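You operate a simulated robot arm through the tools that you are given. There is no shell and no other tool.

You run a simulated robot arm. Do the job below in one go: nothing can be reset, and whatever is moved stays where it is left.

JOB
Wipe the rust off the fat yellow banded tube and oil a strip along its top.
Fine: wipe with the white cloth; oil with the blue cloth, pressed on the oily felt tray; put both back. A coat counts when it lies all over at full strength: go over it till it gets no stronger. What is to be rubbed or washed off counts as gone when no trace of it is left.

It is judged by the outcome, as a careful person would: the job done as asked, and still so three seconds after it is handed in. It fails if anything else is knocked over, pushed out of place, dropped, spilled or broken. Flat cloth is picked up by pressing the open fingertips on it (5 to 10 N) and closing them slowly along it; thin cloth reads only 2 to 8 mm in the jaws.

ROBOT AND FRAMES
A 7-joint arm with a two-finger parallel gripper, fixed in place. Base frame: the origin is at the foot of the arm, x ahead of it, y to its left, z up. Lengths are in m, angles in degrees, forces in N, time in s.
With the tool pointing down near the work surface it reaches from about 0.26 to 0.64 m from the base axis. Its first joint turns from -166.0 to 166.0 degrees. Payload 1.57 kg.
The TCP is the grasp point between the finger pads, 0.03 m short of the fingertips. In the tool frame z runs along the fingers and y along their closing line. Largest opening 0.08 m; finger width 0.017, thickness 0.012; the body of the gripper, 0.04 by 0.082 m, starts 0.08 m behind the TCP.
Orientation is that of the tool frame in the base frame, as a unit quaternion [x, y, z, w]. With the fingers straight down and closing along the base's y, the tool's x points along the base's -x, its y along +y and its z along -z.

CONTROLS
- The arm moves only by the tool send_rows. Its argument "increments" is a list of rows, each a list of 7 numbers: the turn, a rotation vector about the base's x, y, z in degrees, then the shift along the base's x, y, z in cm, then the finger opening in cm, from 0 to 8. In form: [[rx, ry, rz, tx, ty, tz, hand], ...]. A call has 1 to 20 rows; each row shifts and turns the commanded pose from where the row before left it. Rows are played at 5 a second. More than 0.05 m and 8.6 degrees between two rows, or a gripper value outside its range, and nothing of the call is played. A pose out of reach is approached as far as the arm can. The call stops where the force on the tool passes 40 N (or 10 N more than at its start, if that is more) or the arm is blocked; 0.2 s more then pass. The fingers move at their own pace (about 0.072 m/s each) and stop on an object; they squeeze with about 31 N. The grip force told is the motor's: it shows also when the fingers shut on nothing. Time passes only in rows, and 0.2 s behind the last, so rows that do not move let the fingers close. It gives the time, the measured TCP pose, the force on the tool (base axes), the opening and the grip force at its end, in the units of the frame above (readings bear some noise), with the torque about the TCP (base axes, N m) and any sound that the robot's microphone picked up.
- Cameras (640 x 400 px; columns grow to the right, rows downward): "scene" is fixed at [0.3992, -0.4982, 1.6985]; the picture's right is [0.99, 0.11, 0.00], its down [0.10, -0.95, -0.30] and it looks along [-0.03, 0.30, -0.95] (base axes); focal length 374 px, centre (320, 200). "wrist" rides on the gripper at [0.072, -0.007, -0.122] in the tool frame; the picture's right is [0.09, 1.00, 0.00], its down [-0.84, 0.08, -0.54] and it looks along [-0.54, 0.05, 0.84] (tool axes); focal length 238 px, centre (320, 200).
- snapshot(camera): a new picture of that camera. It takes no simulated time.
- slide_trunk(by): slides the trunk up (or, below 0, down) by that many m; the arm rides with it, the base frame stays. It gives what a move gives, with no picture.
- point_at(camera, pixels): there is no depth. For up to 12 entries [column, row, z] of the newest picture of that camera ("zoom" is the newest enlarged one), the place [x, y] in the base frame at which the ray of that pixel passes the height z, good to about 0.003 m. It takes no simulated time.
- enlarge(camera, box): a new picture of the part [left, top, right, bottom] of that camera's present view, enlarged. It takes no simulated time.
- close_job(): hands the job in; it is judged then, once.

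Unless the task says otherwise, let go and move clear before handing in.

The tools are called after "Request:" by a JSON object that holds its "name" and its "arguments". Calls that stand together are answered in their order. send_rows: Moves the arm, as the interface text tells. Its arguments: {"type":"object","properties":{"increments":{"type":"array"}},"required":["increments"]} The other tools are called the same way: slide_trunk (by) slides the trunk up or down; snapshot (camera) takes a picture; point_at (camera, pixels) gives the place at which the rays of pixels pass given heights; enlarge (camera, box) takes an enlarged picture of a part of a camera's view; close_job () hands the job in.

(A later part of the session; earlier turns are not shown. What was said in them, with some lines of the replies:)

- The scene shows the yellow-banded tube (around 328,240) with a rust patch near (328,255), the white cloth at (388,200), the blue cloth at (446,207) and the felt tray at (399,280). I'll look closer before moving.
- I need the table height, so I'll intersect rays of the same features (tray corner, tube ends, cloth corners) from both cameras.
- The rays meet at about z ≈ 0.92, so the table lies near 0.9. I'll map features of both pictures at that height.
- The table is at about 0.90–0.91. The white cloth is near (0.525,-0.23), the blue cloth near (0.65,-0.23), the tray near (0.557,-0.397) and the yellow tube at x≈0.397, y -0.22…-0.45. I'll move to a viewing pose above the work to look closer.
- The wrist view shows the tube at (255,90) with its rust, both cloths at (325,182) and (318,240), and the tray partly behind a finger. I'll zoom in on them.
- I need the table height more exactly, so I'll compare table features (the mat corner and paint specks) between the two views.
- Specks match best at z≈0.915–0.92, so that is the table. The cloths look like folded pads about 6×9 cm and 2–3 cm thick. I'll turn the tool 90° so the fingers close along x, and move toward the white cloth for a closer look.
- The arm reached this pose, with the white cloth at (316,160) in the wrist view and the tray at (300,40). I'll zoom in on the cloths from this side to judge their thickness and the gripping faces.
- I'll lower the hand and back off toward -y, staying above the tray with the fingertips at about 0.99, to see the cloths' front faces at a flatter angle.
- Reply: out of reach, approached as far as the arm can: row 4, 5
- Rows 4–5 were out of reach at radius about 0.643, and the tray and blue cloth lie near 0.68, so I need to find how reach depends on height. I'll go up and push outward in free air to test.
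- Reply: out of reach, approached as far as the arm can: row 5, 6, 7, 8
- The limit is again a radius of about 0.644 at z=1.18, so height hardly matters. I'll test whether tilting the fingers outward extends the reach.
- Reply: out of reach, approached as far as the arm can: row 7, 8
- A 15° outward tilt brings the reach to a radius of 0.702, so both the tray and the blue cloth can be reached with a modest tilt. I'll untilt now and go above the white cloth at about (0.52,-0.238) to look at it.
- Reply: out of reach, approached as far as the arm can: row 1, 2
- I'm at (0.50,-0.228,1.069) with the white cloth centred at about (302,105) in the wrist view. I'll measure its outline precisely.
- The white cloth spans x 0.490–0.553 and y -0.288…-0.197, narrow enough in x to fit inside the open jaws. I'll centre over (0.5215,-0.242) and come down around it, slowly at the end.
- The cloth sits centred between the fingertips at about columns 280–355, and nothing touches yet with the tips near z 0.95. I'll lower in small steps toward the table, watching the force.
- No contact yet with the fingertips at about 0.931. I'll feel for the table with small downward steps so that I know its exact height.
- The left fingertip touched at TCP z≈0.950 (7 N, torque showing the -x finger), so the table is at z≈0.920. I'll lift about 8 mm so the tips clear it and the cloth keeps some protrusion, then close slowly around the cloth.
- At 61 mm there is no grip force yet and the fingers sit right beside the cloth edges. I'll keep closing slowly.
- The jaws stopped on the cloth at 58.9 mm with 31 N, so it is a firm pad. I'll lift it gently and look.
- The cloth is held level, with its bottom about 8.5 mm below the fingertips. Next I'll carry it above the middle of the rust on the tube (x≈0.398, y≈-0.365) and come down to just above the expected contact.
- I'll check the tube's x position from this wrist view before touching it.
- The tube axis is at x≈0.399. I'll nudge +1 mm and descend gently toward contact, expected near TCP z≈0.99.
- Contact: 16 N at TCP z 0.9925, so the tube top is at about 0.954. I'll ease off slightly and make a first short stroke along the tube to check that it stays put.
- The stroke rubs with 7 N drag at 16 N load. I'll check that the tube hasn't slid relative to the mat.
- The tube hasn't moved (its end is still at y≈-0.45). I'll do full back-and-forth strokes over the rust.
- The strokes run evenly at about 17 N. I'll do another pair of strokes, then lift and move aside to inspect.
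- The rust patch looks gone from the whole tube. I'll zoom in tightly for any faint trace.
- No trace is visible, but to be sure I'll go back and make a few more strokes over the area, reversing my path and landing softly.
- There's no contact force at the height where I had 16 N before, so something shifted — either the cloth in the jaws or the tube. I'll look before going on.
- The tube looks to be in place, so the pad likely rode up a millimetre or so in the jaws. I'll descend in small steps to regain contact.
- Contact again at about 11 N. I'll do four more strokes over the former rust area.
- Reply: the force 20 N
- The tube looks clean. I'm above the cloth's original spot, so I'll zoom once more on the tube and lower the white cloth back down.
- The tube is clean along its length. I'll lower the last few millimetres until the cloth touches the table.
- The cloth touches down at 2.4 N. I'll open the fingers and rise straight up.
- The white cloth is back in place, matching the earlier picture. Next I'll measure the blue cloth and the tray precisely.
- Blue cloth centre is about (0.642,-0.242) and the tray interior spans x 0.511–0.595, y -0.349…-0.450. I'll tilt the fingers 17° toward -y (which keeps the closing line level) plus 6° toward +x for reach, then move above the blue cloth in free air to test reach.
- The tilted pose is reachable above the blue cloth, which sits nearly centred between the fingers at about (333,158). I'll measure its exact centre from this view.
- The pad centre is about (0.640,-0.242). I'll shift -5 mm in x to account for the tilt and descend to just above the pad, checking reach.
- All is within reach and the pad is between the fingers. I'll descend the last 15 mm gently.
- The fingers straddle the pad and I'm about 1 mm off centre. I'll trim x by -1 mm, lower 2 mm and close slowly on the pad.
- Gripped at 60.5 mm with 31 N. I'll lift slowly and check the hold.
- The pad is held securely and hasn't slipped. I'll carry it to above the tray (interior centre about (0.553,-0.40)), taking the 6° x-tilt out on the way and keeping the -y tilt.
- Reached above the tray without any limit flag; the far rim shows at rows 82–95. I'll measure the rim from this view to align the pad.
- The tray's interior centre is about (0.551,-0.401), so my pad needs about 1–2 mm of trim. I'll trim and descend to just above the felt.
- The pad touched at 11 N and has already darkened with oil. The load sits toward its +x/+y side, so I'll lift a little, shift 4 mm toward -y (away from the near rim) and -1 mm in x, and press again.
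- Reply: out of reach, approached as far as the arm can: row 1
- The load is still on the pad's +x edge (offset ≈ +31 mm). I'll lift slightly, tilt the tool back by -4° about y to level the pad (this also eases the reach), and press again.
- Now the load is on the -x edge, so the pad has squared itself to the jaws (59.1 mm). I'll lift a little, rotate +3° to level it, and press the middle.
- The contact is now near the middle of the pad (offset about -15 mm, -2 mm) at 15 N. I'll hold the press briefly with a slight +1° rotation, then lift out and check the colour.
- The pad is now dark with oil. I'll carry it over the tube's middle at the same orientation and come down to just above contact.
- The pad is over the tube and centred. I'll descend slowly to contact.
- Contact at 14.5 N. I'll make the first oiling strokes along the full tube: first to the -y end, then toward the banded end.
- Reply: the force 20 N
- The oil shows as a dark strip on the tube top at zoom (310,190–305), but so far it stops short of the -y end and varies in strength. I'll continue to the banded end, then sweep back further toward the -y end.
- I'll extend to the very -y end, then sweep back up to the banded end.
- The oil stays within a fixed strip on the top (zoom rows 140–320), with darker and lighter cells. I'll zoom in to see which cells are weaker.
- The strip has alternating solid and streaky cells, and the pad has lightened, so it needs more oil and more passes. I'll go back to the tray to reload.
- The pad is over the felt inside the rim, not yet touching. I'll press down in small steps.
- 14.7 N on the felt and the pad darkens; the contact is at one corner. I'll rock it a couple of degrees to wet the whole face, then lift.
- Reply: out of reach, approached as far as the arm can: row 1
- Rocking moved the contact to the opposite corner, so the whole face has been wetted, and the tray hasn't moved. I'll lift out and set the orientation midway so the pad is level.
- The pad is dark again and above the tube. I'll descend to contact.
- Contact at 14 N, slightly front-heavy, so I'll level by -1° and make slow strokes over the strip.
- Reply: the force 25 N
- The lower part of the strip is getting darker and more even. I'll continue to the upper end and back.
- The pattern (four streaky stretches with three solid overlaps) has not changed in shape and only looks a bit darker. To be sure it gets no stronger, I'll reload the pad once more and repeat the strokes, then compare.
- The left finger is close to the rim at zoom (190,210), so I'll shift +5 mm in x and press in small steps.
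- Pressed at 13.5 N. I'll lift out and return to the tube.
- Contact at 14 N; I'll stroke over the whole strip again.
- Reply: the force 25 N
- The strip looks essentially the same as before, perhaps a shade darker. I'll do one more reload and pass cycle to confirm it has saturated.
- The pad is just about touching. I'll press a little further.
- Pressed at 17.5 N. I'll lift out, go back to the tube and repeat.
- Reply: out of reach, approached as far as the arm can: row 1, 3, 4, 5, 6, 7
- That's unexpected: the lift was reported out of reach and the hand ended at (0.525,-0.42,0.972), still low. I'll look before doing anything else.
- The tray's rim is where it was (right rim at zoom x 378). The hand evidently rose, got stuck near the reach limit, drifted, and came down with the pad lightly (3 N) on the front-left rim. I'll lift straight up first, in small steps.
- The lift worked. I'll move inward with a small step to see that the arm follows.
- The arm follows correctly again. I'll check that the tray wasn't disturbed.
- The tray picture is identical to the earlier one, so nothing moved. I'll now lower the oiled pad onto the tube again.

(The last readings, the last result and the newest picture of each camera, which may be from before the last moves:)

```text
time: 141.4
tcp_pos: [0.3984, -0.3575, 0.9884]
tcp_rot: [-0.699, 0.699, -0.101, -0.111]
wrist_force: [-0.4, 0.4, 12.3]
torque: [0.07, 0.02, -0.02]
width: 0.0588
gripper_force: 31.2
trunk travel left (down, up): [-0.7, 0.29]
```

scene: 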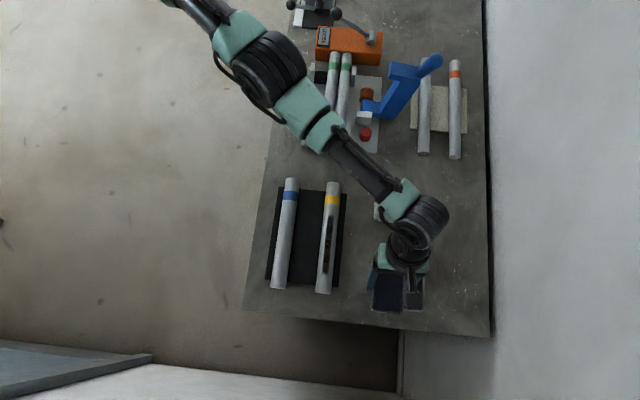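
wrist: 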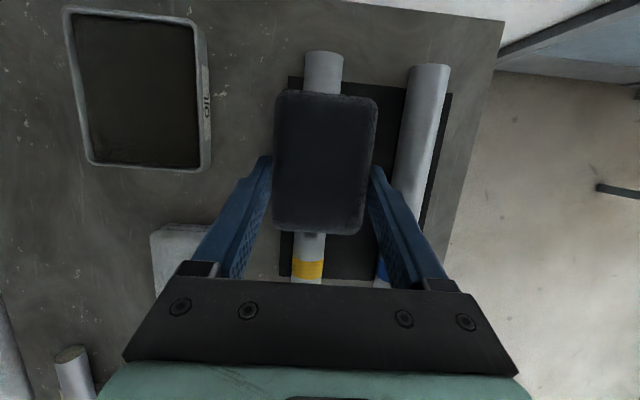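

Contact at 12 N. I'll do two more full back-and-forth passes over the strip.

Request:
{"name": "send_rows", "arguments": {"increments": [[0, 0, 0, 0, -1, 0, 5.1], [0, 0, 0, 0, -1, 0, 5.1], [0, 0, 0, 0, -1, 0, 5.1], [0, 0, 0, 0, -1, 0, 5.1], [0, 0, 0, 0, -1, 0, 5.1], [0, 0, 0, 0, -1, 0, 5.1], [0, 0, 0, 0, -1, 0, 5.1], [0, 0, 0, 0, 1, 0, 5.1], [0, 0, 0, 0, 1, 0, 5.1], [0, 0, 0, 0, 1, 0, 5.1], [0, 0, 0, 0, 1, 0, 5.1], [0, 0, 0, 0, 1, 0, 5.1], [0, 0, 0, 0, 1, 0, 5.1], [0, 0, 0, 0, 1, 0, 5.1], [0, 0, 0, 0, 1, 0, 5.1], [0, 0, 0, 0, 1, 0, 5.1], [0, 0, 0, 0, 1, 0, 5.1], [0, 0, 0, 0, 1, 0, 5.1], [0, 0, 0, 0, 1, 0, 5.1], [0, 0, 0, 0, 1, 0, 5.1]]}}

Request:
{"name": "send_rows", "arguments": {"increments": [[0, 0, 0, 0, 1, 0, 5.1], [0, 0, 0, 0, 1, 0, 5.1], [0, 0, 0, 0, 1, 0, 5.1], [0, 0, 0, 0, 1, 0, 5.1], [0, 0, 0, 0, -1, 0, 5.1], [0, 0, 0, 0, -1, 0, 5.1], [0, 0, 0, 0, -1, 0, 5.1], [0, 0, 0, 0, -1, 0, 5.1], [0, 0, 0, 0, -1, 0, 5.1], [0, 0, 0, 0, -1, 0, 5.1], [0, 0, 0, 0, -1, 0, 5.1], [0, 0, 0, 0, -1, 0, 5.1], [0, 0, 0, 0, -1, 0, 5.1], [0, 0, 0, 0, -1, 0, 5.1], [0, 0, 0, 0, -1, 0, 5.1], [0, 0, 0, 0, -1, 0, 5.1], [0, 0, 0, 0, -1, 0, 5.1], [0, 0, 0, 0, -1, 0, 5.1], [0, 0, 0, 0, -1, 0, 5.1], [0, 0, 0, 0, -1, 0, 5.1]]}}

Request:
{"name": "send_rows", "arguments": {"increments": [[0, 0, 0, 0, 1, 0, 5.1], [0, 0, 0, 0, 1, 0, 5.1], [0, 0, 0, 0, 1, 0, 5.1], [0, 0, 0, 0, 1, 0, 5.1], [0, 0, 0, 0, 1, 0, 5.1], [0, 0, 0, 0, 1, 0, 5.1], [0, 0, 0, 0, 1, 0, 5.1], [0, 0, 0, 0, 1, 0, 5.1], [0, 0, 0, 0, 1, 0, 5.1], [0, 0, 0, 0, 1, 0, 5.1], [0, 0, 0, 0, 1, 0, 5.1], [0, 0, 0, 0, 1, 0, 5.1], [0, 0, 0, 0, 1, 0, 5.1], [0, 0, 0, 0, 0, 1, 5.1], [0, 0, 0, 0, 0, 3, 5.1], [0, 0, 0, 0, 0, 3, 5.1], [0, 0, 0, 4, 0, 0, 5.1], [0, 0, 0, 4, 0, 0, 5.1], [0, 0, 0, 4, 1, 0, 5.1], [0, 0, 0, 0, 0, 0, 5.1]]}}

Request:
{"name": "enlarge", "arguments": {"camera": "scene", "box": [290, 170, 370, 300]}}

Request:
{"name": "enlarge", "arguments": {"camera": "scene", "box": [305, 205, 355, 245]}}

Request:
{"name": "enlarge", "arguments": {"camera": "scene", "box": [300, 240, 350, 280]}}

```text
time: 145.6
tcp_pos: [0.3994, -0.2987, 0.986]
tcp_rot: [0.7, -0.699, 0.101, 0.11]
wrist_force: [-0.7, -8.0, 20.1]
torque: [-0.1, 0.0, -0.01]
width: 0.0587
gripper_force: 30.5
trunk travel left (down, up): [-0.7, 0.29]
```

```text
time: 149.8
tcp_pos: [0.3997, -0.4163, 0.9878]
tcp_rot: [0.7, -0.699, 0.1, 0.111]
wrist_force: [-1.1, 7.2, 18.3]
torque: [0.35, -0.03, 0.01]
width: 0.0587
gripper_force: 31.5
trunk travel left (down, up): [-0.7, 0.29]
```

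```text
time: 154.0
tcp_pos: [0.5195, -0.2763, 1.0531]
tcp_rot: [0.699, -0.699, 0.098, 0.111]
wrist_force: [-0.5, 0.7, 0.5]
torque: [-0.03, 0.01, 0.01]
width: 0.059
gripper_force: 30.8
trunk travel left (down, up): [-0.7, 0.29]
```

```text
3.08 times, centred on (330, 235) of scene
```

zoom: 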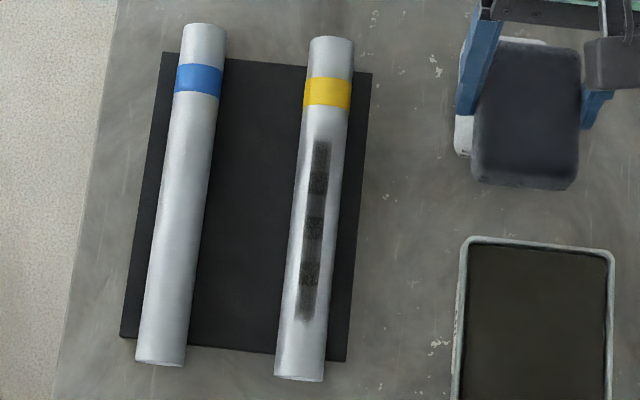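

```text
10.00 times, centred on (330, 225) of scene
```

zoom: 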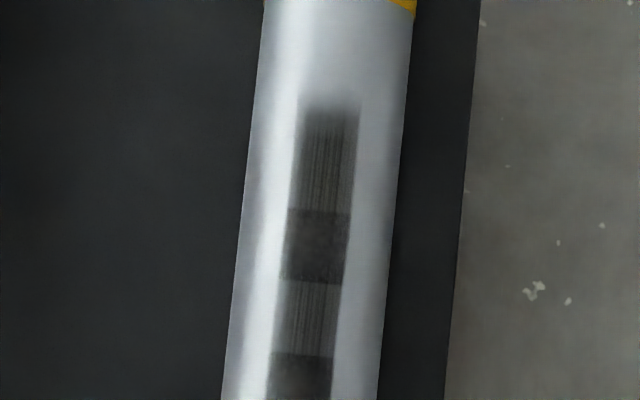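

```text
10.00 times, centred on (325, 260) of scene
```

zoom: 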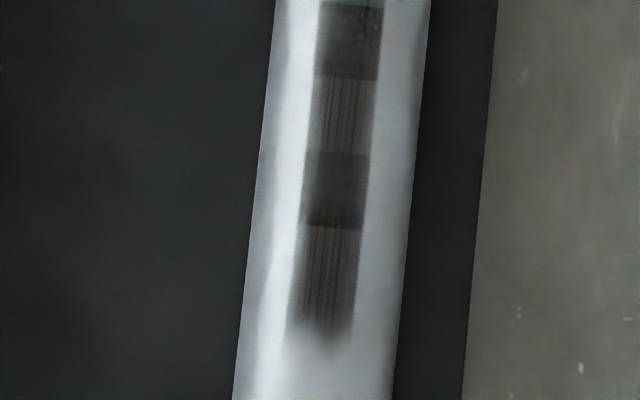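

Another reload and passes made no visible change, so the oil strip is saturated (the solid bands are just where the strip patches overlap). Now I'll take the blue cloth back, with a small x-tilt for reach, staging high first.

Request:
{"name": "send_rows", "arguments": {"increments": [[0, -4, 0, 0, 0, 0, 5.1], [0, 0, 0, 3.0, 1.0, 0, 5.1], [0, 0, 0, 3.0, 1.0, 0, 5.1], [0, 0, 0, 3.0, 1.0, 0, 5.1], [0, 0, 0, 2.7, 1.05, 0, 5.1], [0, 0, 0, 0, 0, 0, 5.1]]}}

Request:
{"name": "snapshot", "arguments": {"camera": "wrist"}}

Request:
{"name": "snapshot", "arguments": {"camera": "scene"}}

```text
time: 155.4
tcp_pos: [0.6366, -0.2366, 1.0553]
tcp_rot: [-0.696, 0.702, -0.124, -0.086]
wrist_force: [0.0, -0.6, -1.8]
torque: [0.05, -0.01, 0.0]
width: 0.0595
gripper_force: 31.2
trunk travel left (down, up): [-0.7, 0.29]
```

```text
taken
```

wrist: 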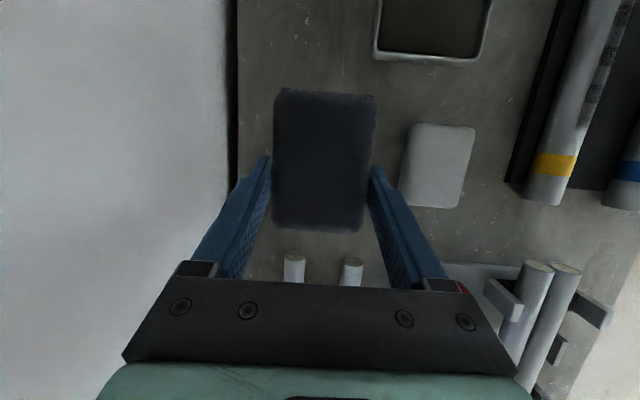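

```text
taken
```

scene: 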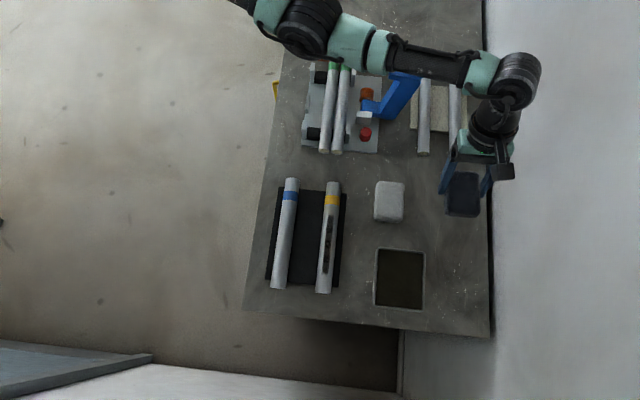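

Reached with only about 3° of x-tilt. I'll check the pad's actual centre relative to the hand before lowering.

Request:
{"name": "point_at", "arguments": {"camera": "wrist", "pixels": [[275, 95, 1.046], [376, 102, 1.046], [273, 160, 1.046], [370, 160, 1.046], [276, 225, 1.046], [362, 228, 1.046], [325, 92, 1.043], [318, 231, 1.046]]}}

Request:
{"name": "point_at", "arguments": {"camera": "scene", "pixels": [[447, 195, 1.04], [478, 195, 1.04], [463, 216, 1.03], [463, 173, 1.046]]}}

Request:
{"name": "enlarge", "arguments": {"camera": "scene", "box": [400, 130, 520, 230]}}

```text
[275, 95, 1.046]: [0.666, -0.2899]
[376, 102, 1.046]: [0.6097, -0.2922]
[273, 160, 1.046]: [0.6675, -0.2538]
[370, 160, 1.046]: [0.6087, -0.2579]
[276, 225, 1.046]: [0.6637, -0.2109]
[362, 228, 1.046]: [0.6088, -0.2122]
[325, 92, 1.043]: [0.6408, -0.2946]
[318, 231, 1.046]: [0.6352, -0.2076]
```

```text
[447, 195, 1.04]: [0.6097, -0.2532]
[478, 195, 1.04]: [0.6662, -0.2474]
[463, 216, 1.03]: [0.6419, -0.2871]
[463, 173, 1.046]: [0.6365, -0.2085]
```

```text
4.00 times, centred on (460, 180) of scene
```

zoom: 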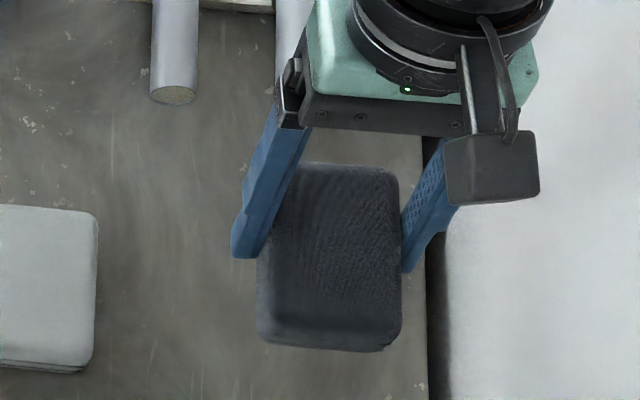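

The pad's centre is about (0.638,-0.247), while its original spot was (0.640,-0.242). I'll trim +3 mm in y and +1.5 mm in x, and descend to just above the table.

Request:
{"name": "send_rows", "arguments": {"increments": [[0, 0, 0, 0.15, 0.3, -1.5, 5.1], [0, 0, 0, 0, 0, -2.5, 5.1], [0, 0, 0, 0, 0, -2.5, 5.1], [0, 0, 0, 0, 0, -1.3, 5.1], [0, 0, 0, 0, 0, -0.7, 5.1], [0, 0, 0, 0, 0, 0, 5.1]]}}

Request:
{"name": "snapshot", "arguments": {"camera": "wrist"}}

Request:
{"name": "enlarge", "arguments": {"camera": "scene", "box": [360, 170, 480, 240]}}

```text
time: 156.8
tcp_pos: [0.6343, -0.233, 0.9714]
tcp_rot: [-0.696, 0.702, -0.122, -0.085]
wrist_force: [0.1, 0.7, 0.0]
torque: [0.0, 0.03, -0.01]
width: 0.0588
gripper_force: 31.2
out of reach, approached as far as the arm can: row 5
trunk travel left (down, up): [-0.7, 0.29]
```

```text
taken
```

wrist: 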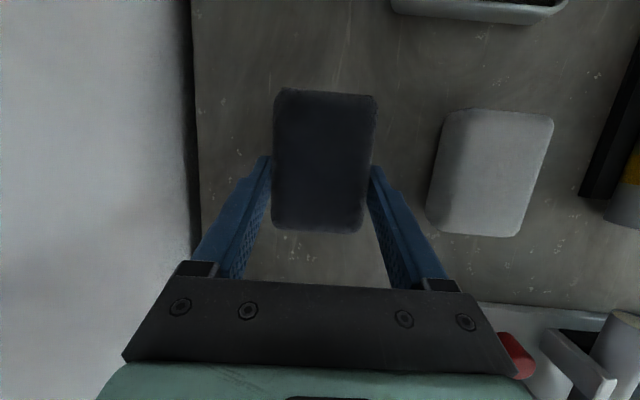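

```text
5.33 times, centred on (420, 205) of scene
```

zoom: 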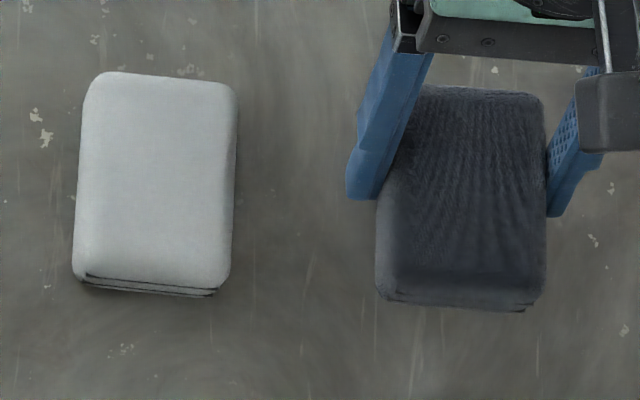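

Lower down this tilt is just out of reach, so I'll add 3° more x-tilt and nudge to the target, then look.

Request:
{"name": "send_rows", "arguments": {"increments": [[0, -3, 0, 0, 0, 0, 5.1], [0, 0, 0, 0.15, 0, 0, 5.1], [0, 0, 0, 0, 0, -0.4, 5.1], [0, 0, 0, 0, 0, 0, 5.1]]}}

Request:
{"name": "enlarge", "arguments": {"camera": "scene", "box": [360, 170, 480, 240]}}

```text
time: 157.8
tcp_pos: [0.6358, -0.2316, 0.9691]
tcp_rot: [-0.692, 0.705, -0.141, -0.068]
wrist_force: [-0.6, -0.7, -0.6]
torque: [-0.03, 0.0, -0.03]
width: 0.0592
gripper_force: 30.8
trunk travel left (down, up): [-0.7, 0.29]
```

```text
5.33 times, centred on (420, 205) of scene
```

zoom: 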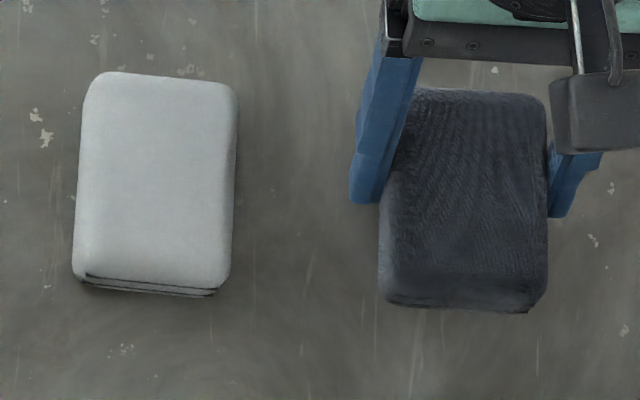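

The pad should land within about 2 mm of its original outline. I'll lower gently toward contact.

Request:
{"name": "send_rows", "arguments": {"increments": [[0, 0, 0, 0.1, 0, -0.4, 5.1], [0, 0, 0, 0, 0, -0.3, 5.1], [0, 0, 0, 0, 0, -0.2, 5.1], [0, 0, 0, 0, 0, 0, 5.1]]}}

```text
time: 158.8
tcp_pos: [0.6373, -0.2309, 0.9592]
tcp_rot: [-0.693, 0.704, -0.142, -0.067]
wrist_force: [0.1, -0.1, -0.1]
torque: [0.02, 0.02, -0.01]
width: 0.0593
gripper_force: 30.9
trunk travel left (down, up): [-0.7, 0.29]
```

Request:
{"name": "send_rows", "arguments": {"increments": [[0, 0, 0, 0, 0, -0.1, 5.1], [0, 0, 0, 0, 0, -0.1, 5.1], [0, 0, 0, 0, 0, 0, 5.1]]}}

```text
time: 159.6
tcp_pos: [0.637, -0.2328, 0.9576]
tcp_rot: [-0.692, 0.704, -0.142, -0.067]
wrist_force: [0.0, 0.7, 0.5]
torque: [0.04, 0.0, -0.01]
width: 0.0593
gripper_force: 30.8
trunk travel left (down, up): [-0.7, 0.29]
```

The lower fingertip is about 1 mm above the table and the pad is practically down. I'll open partially to let it settle, rise a little, then open fully and retreat upward.

Request:
{"name": "send_rows", "arguments": {"increments": [[0, 0, 0, 0, 0, 0, 6.2], [0, 0, 0, 0, 0, 0, 6.6], [0, 0, 0, 0, 0, 0.1, 7.0], [0, 0, 0, 0, 0, 0.3, 7.5], [0, 0, 0, 0, 0, 0.3, 8], [0, 0, 0, 0, 0, 0.5, 8], [0, 0, 0, 0, 0, 0, 8]]}}

Request:
{"name": "snapshot", "arguments": {"camera": "wrist"}}

Request:
{"name": "enlarge", "arguments": {"camera": "scene", "box": [360, 170, 480, 240]}}

```text
time: 161.2
tcp_pos: [0.6378, -0.2322, 0.9682]
tcp_rot: [-0.692, 0.705, -0.141, -0.067]
wrist_force: [-0.9, -0.5, 0.0]
torque: [-0.02, 0.01, -0.02]
width: 0.0803
gripper_force: 0.0
trunk travel left (down, up): [-0.7, 0.29]
```

```text
taken
```

wrist: 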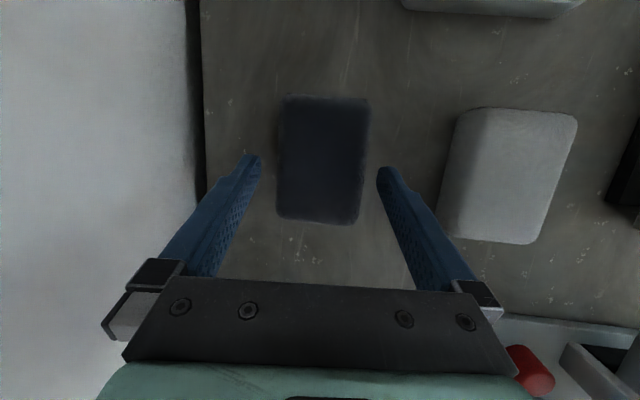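

```text
5.33 times, centred on (420, 205) of scene
```

zoom: 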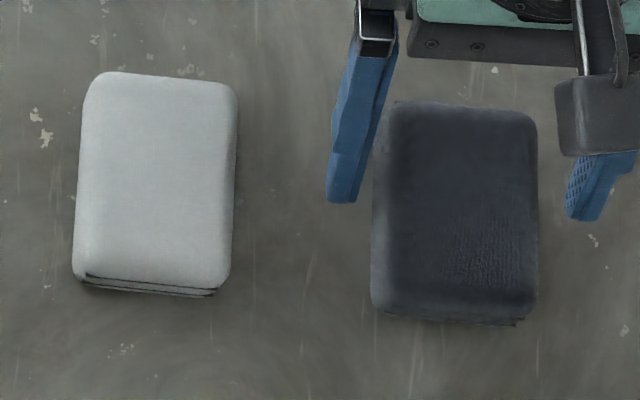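

The blue cloth lies at zoom (372–537, 103–325), within a millimetre of its original outline (375–540, 102–323). I'll retreat upward and away.

Request:
{"name": "send_rows", "arguments": {"increments": [[0, 0, 0, 0, 0, 1, 8], [0, 0, 0, 0, 0, 2, 8], [0, 0, 0, 0, 0, 2.5, 8], [0, 0, 0, 0, 0, 2.5, 8], [0, 0, 0, 0, 0, 0, 8]]}}

```text
time: 162.4
tcp_pos: [0.6361, -0.2319, 1.0497]
tcp_rot: [-0.693, 0.704, -0.142, -0.067]
wrist_force: [0.3, 0.1, 0.5]
torque: [-0.01, 0.04, -0.04]
width: 0.0799
gripper_force: 0.0
trunk travel left (down, up): [-0.7, 0.29]
```

Request:
{"name": "send_rows", "arguments": {"increments": [[0, 0, 0, -3, -1, 2, 8], [4, 3, 0, -3, -1, 2, 8], [5, 3, 0, -4, -1, 2, 8], [8, 0, 0, -4, -1, 1, 8], [0, 0, 0, -4, -1, 0, 8], [0, 0, 0, -4, 0, 0, 8], [0, 0, 0, -4, 0, 0, 8], [0, 0, 0, -4, 0, 0, 8], [0, 0, 0, -4, 0, 0, 8], [0, 0, 0, -4, 0, 0, 8], [0, 0, 0, 0, 0, 0, 8]]}}

Request:
{"name": "snapshot", "arguments": {"camera": "scene"}}

Request:
{"name": "snapshot", "arguments": {"camera": "wrist"}}

Request:
{"name": "enlarge", "arguments": {"camera": "scene", "box": [250, 160, 490, 310]}}

```text
time: 164.8
tcp_pos: [0.3841, -0.287, 1.0708]
tcp_rot: [-0.704, 0.711, 0.0, -0.001]
wrist_force: [0.0, -0.6, -0.2]
torque: [0.0, 0.01, 0.0]
width: 0.0798
gripper_force: 0.1
out of reach, approached as far as the arm can: row 7, 8, 9, 10
trunk travel left (down, up): [-0.7, 0.29]
```

```text
taken
```

scene: 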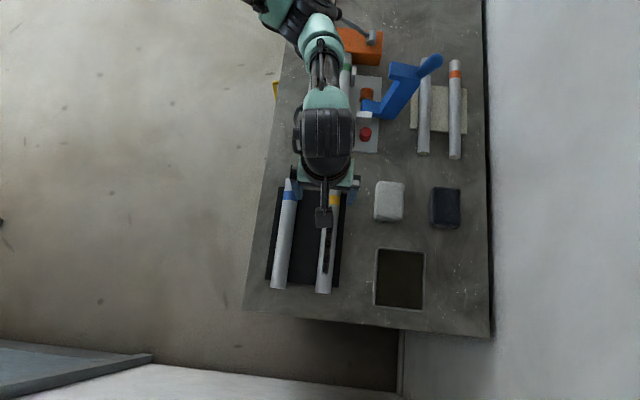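

```text
taken
```

wrist: 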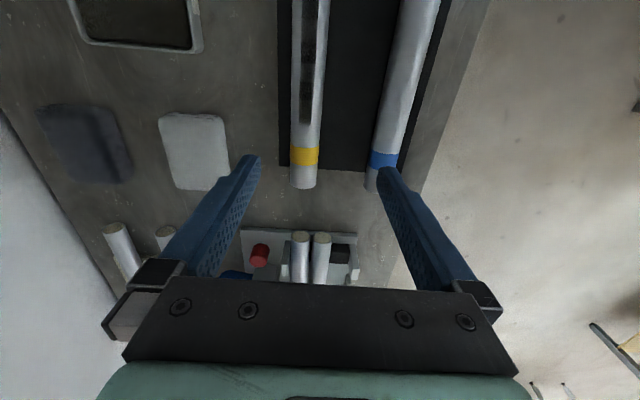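

```text
2.67 times, centred on (370, 235) of scene
```

zoom: 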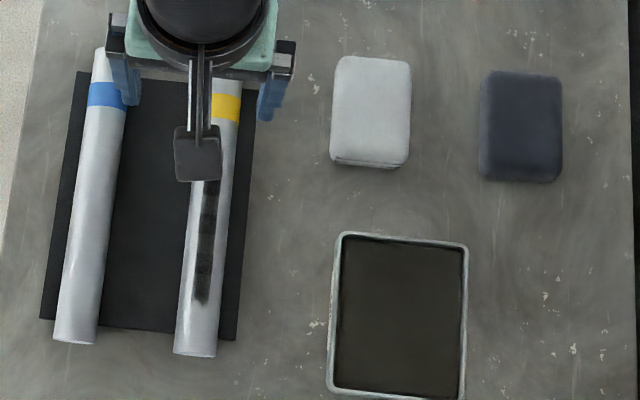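

Everything is in place: the tube carries its strip, both cloths are back and the tray is unmoved. The hand stopped at a joint limit over the tubes, so I'll raise it clear and do a final check of the scene.

Request:
{"name": "send_rows", "arguments": {"increments": [[0, 0, 0, 0.5, -0.5, 3, 8], [0, 0, 0, 0.5, -0.5, 3, 8], [0, 0, 0, 0.5, -0.5, 3, 8], [0, 0, 0, 0.5, -0.5, 3, 8], [0, 0, 0, 0, 0, 0, 8]]}}

Request:
{"name": "snapshot", "arguments": {"camera": "scene"}}

Request:
{"name": "enlarge", "arguments": {"camera": "scene", "box": [270, 0, 490, 170]}}

```text
time: 166.0
tcp_pos: [0.4189, -0.3074, 1.1854]
tcp_rot: [-0.703, 0.711, 0.0, -0.001]
wrist_force: [-0.8, 0.1, -0.6]
torque: [0.03, -0.01, -0.01]
width: 0.0803
gripper_force: 0.0
out of reach, approached as far as the arm can: row 1, 2
trunk travel left (down, up): [-0.7, 0.29]
```

```text
taken
```

scene: 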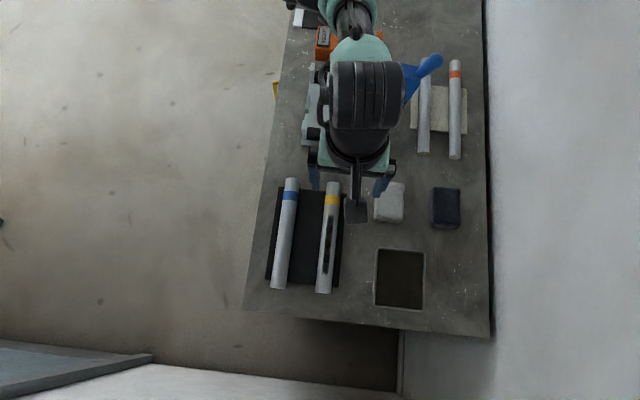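

```text
2.35 times, centred on (380, 85) of scene
```

zoom: 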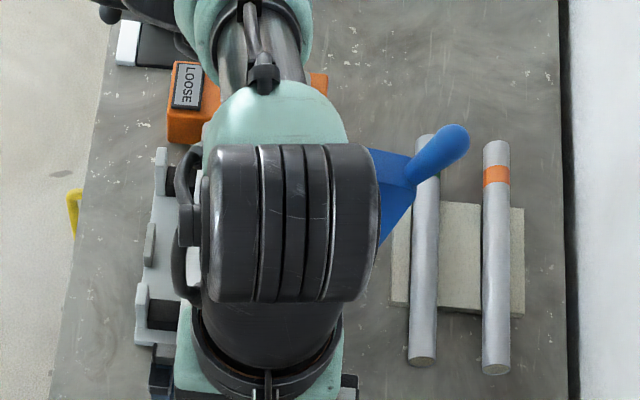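

The blue handle and right-hand tubes are unchanged, but the arm hides the clamp area. I'll swing the hand toward -y to uncover it for a final check.

Request:
{"name": "send_rows", "arguments": {"increments": [[0, 0, 0, 0.5, -3, 0.5, 8], [0, 0, 0, 0.5, -3, 0.5, 8], [0, 0, 0, 0, -3, 0, 8], [0, 0, 0, -1, -3, 0, 8], [0, 0, 0, -2, -2, 0, 8], [0, 0, 0, -3, -1, 0, 8], [0, 0, 0, -3, 0, 0, 8], [0, 0, 0, 0, 0, 0, 8]]}}

Request:
{"name": "snapshot", "arguments": {"camera": "scene"}}

Request:
{"name": "enlarge", "arguments": {"camera": "scene", "box": [270, 0, 490, 170]}}

Request:
{"name": "enlarge", "arguments": {"camera": "scene", "box": [250, 160, 490, 310]}}

```text
time: 167.8
tcp_pos: [0.3476, -0.4685, 1.1973]
tcp_rot: [-0.703, 0.711, 0.001, -0.001]
wrist_force: [-0.4, 0.4, -0.2]
torque: [-0.03, 0.01, -0.02]
width: 0.0799
gripper_force: 0.2
out of reach, approached as far as the arm can: row 7
trunk travel left (down, up): [-0.7, 0.29]
```

```text
taken
```

scene: 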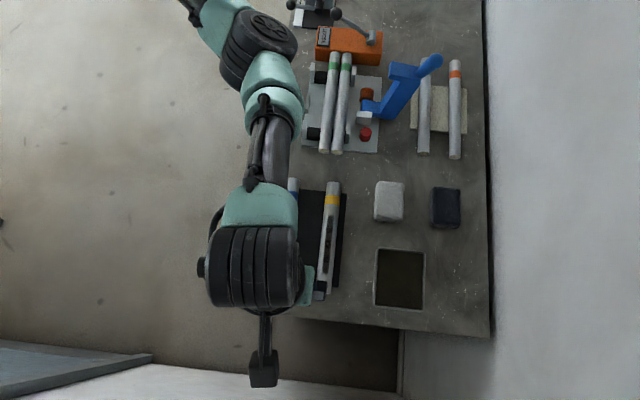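

```text
2.35 times, centred on (380, 85) of scene
```

zoom: 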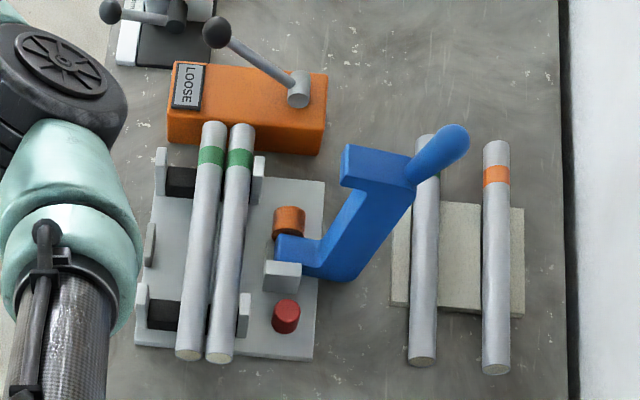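

```text
2.67 times, centred on (370, 235) of scene
```

zoom: 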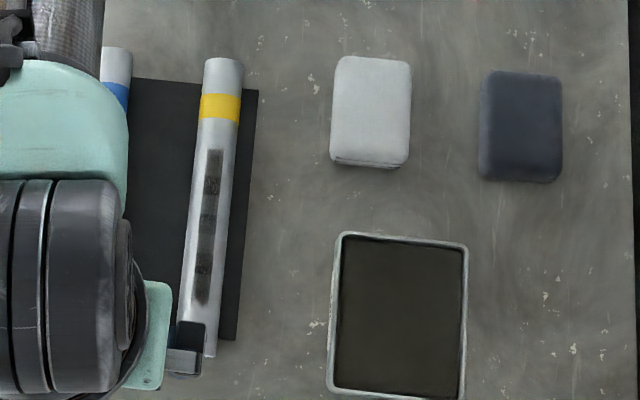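

The clamp, levers, handle, all the other tubes, the tray and both cloths match their starting places. The rust is gone, the oil strip got no stronger over the last reload, and the hand is empty and well clear at z≈1.2. I'm handing in.

Request:
{"name": "close_job", "arguments": {}}

```text
The job is handed in.
```

I wiped the rust off the fat yellow-banded tube and oiled a strip along its top, and I have handed the job in. No result has come back yet.

- **Rust:** I went over the patch with the white cloth, then did a second set of strokes to be sure. The last close-up pictures show no trace of it.
- **Oil:** I loaded the blue cloth on the felt tray four times and stroked the tube after each load. The last reload and passes made no visible difference, so I took the strip to be at full strength. It still shows darker and lighter bands, which I took to be overlaps in how the coat is drawn.
- **Strip length:** The oil only shows along the middle part of the top, from about y = -0.29 to -0.41. I stroked the pad over most of the tube's length, from about y = -0.24 to -0.44, but no oil appeared beyond that stretch.
- **Cloths:** Both are back within about 1–2 mm of where they lay. The blue one is now dark with oil.
- **One slip:** After the last reload the arm stuck at its reach limit, drifted, and set the cloth down lightly (about 3 N) on the tray's rim. The pictures show the tray did not move.

Everything I could see in the final pictures was where it started. The arm partly hid the mat and the blue-banded tube, which looked unmoved in an earlier picture. The gripper is empty and clear of the table.
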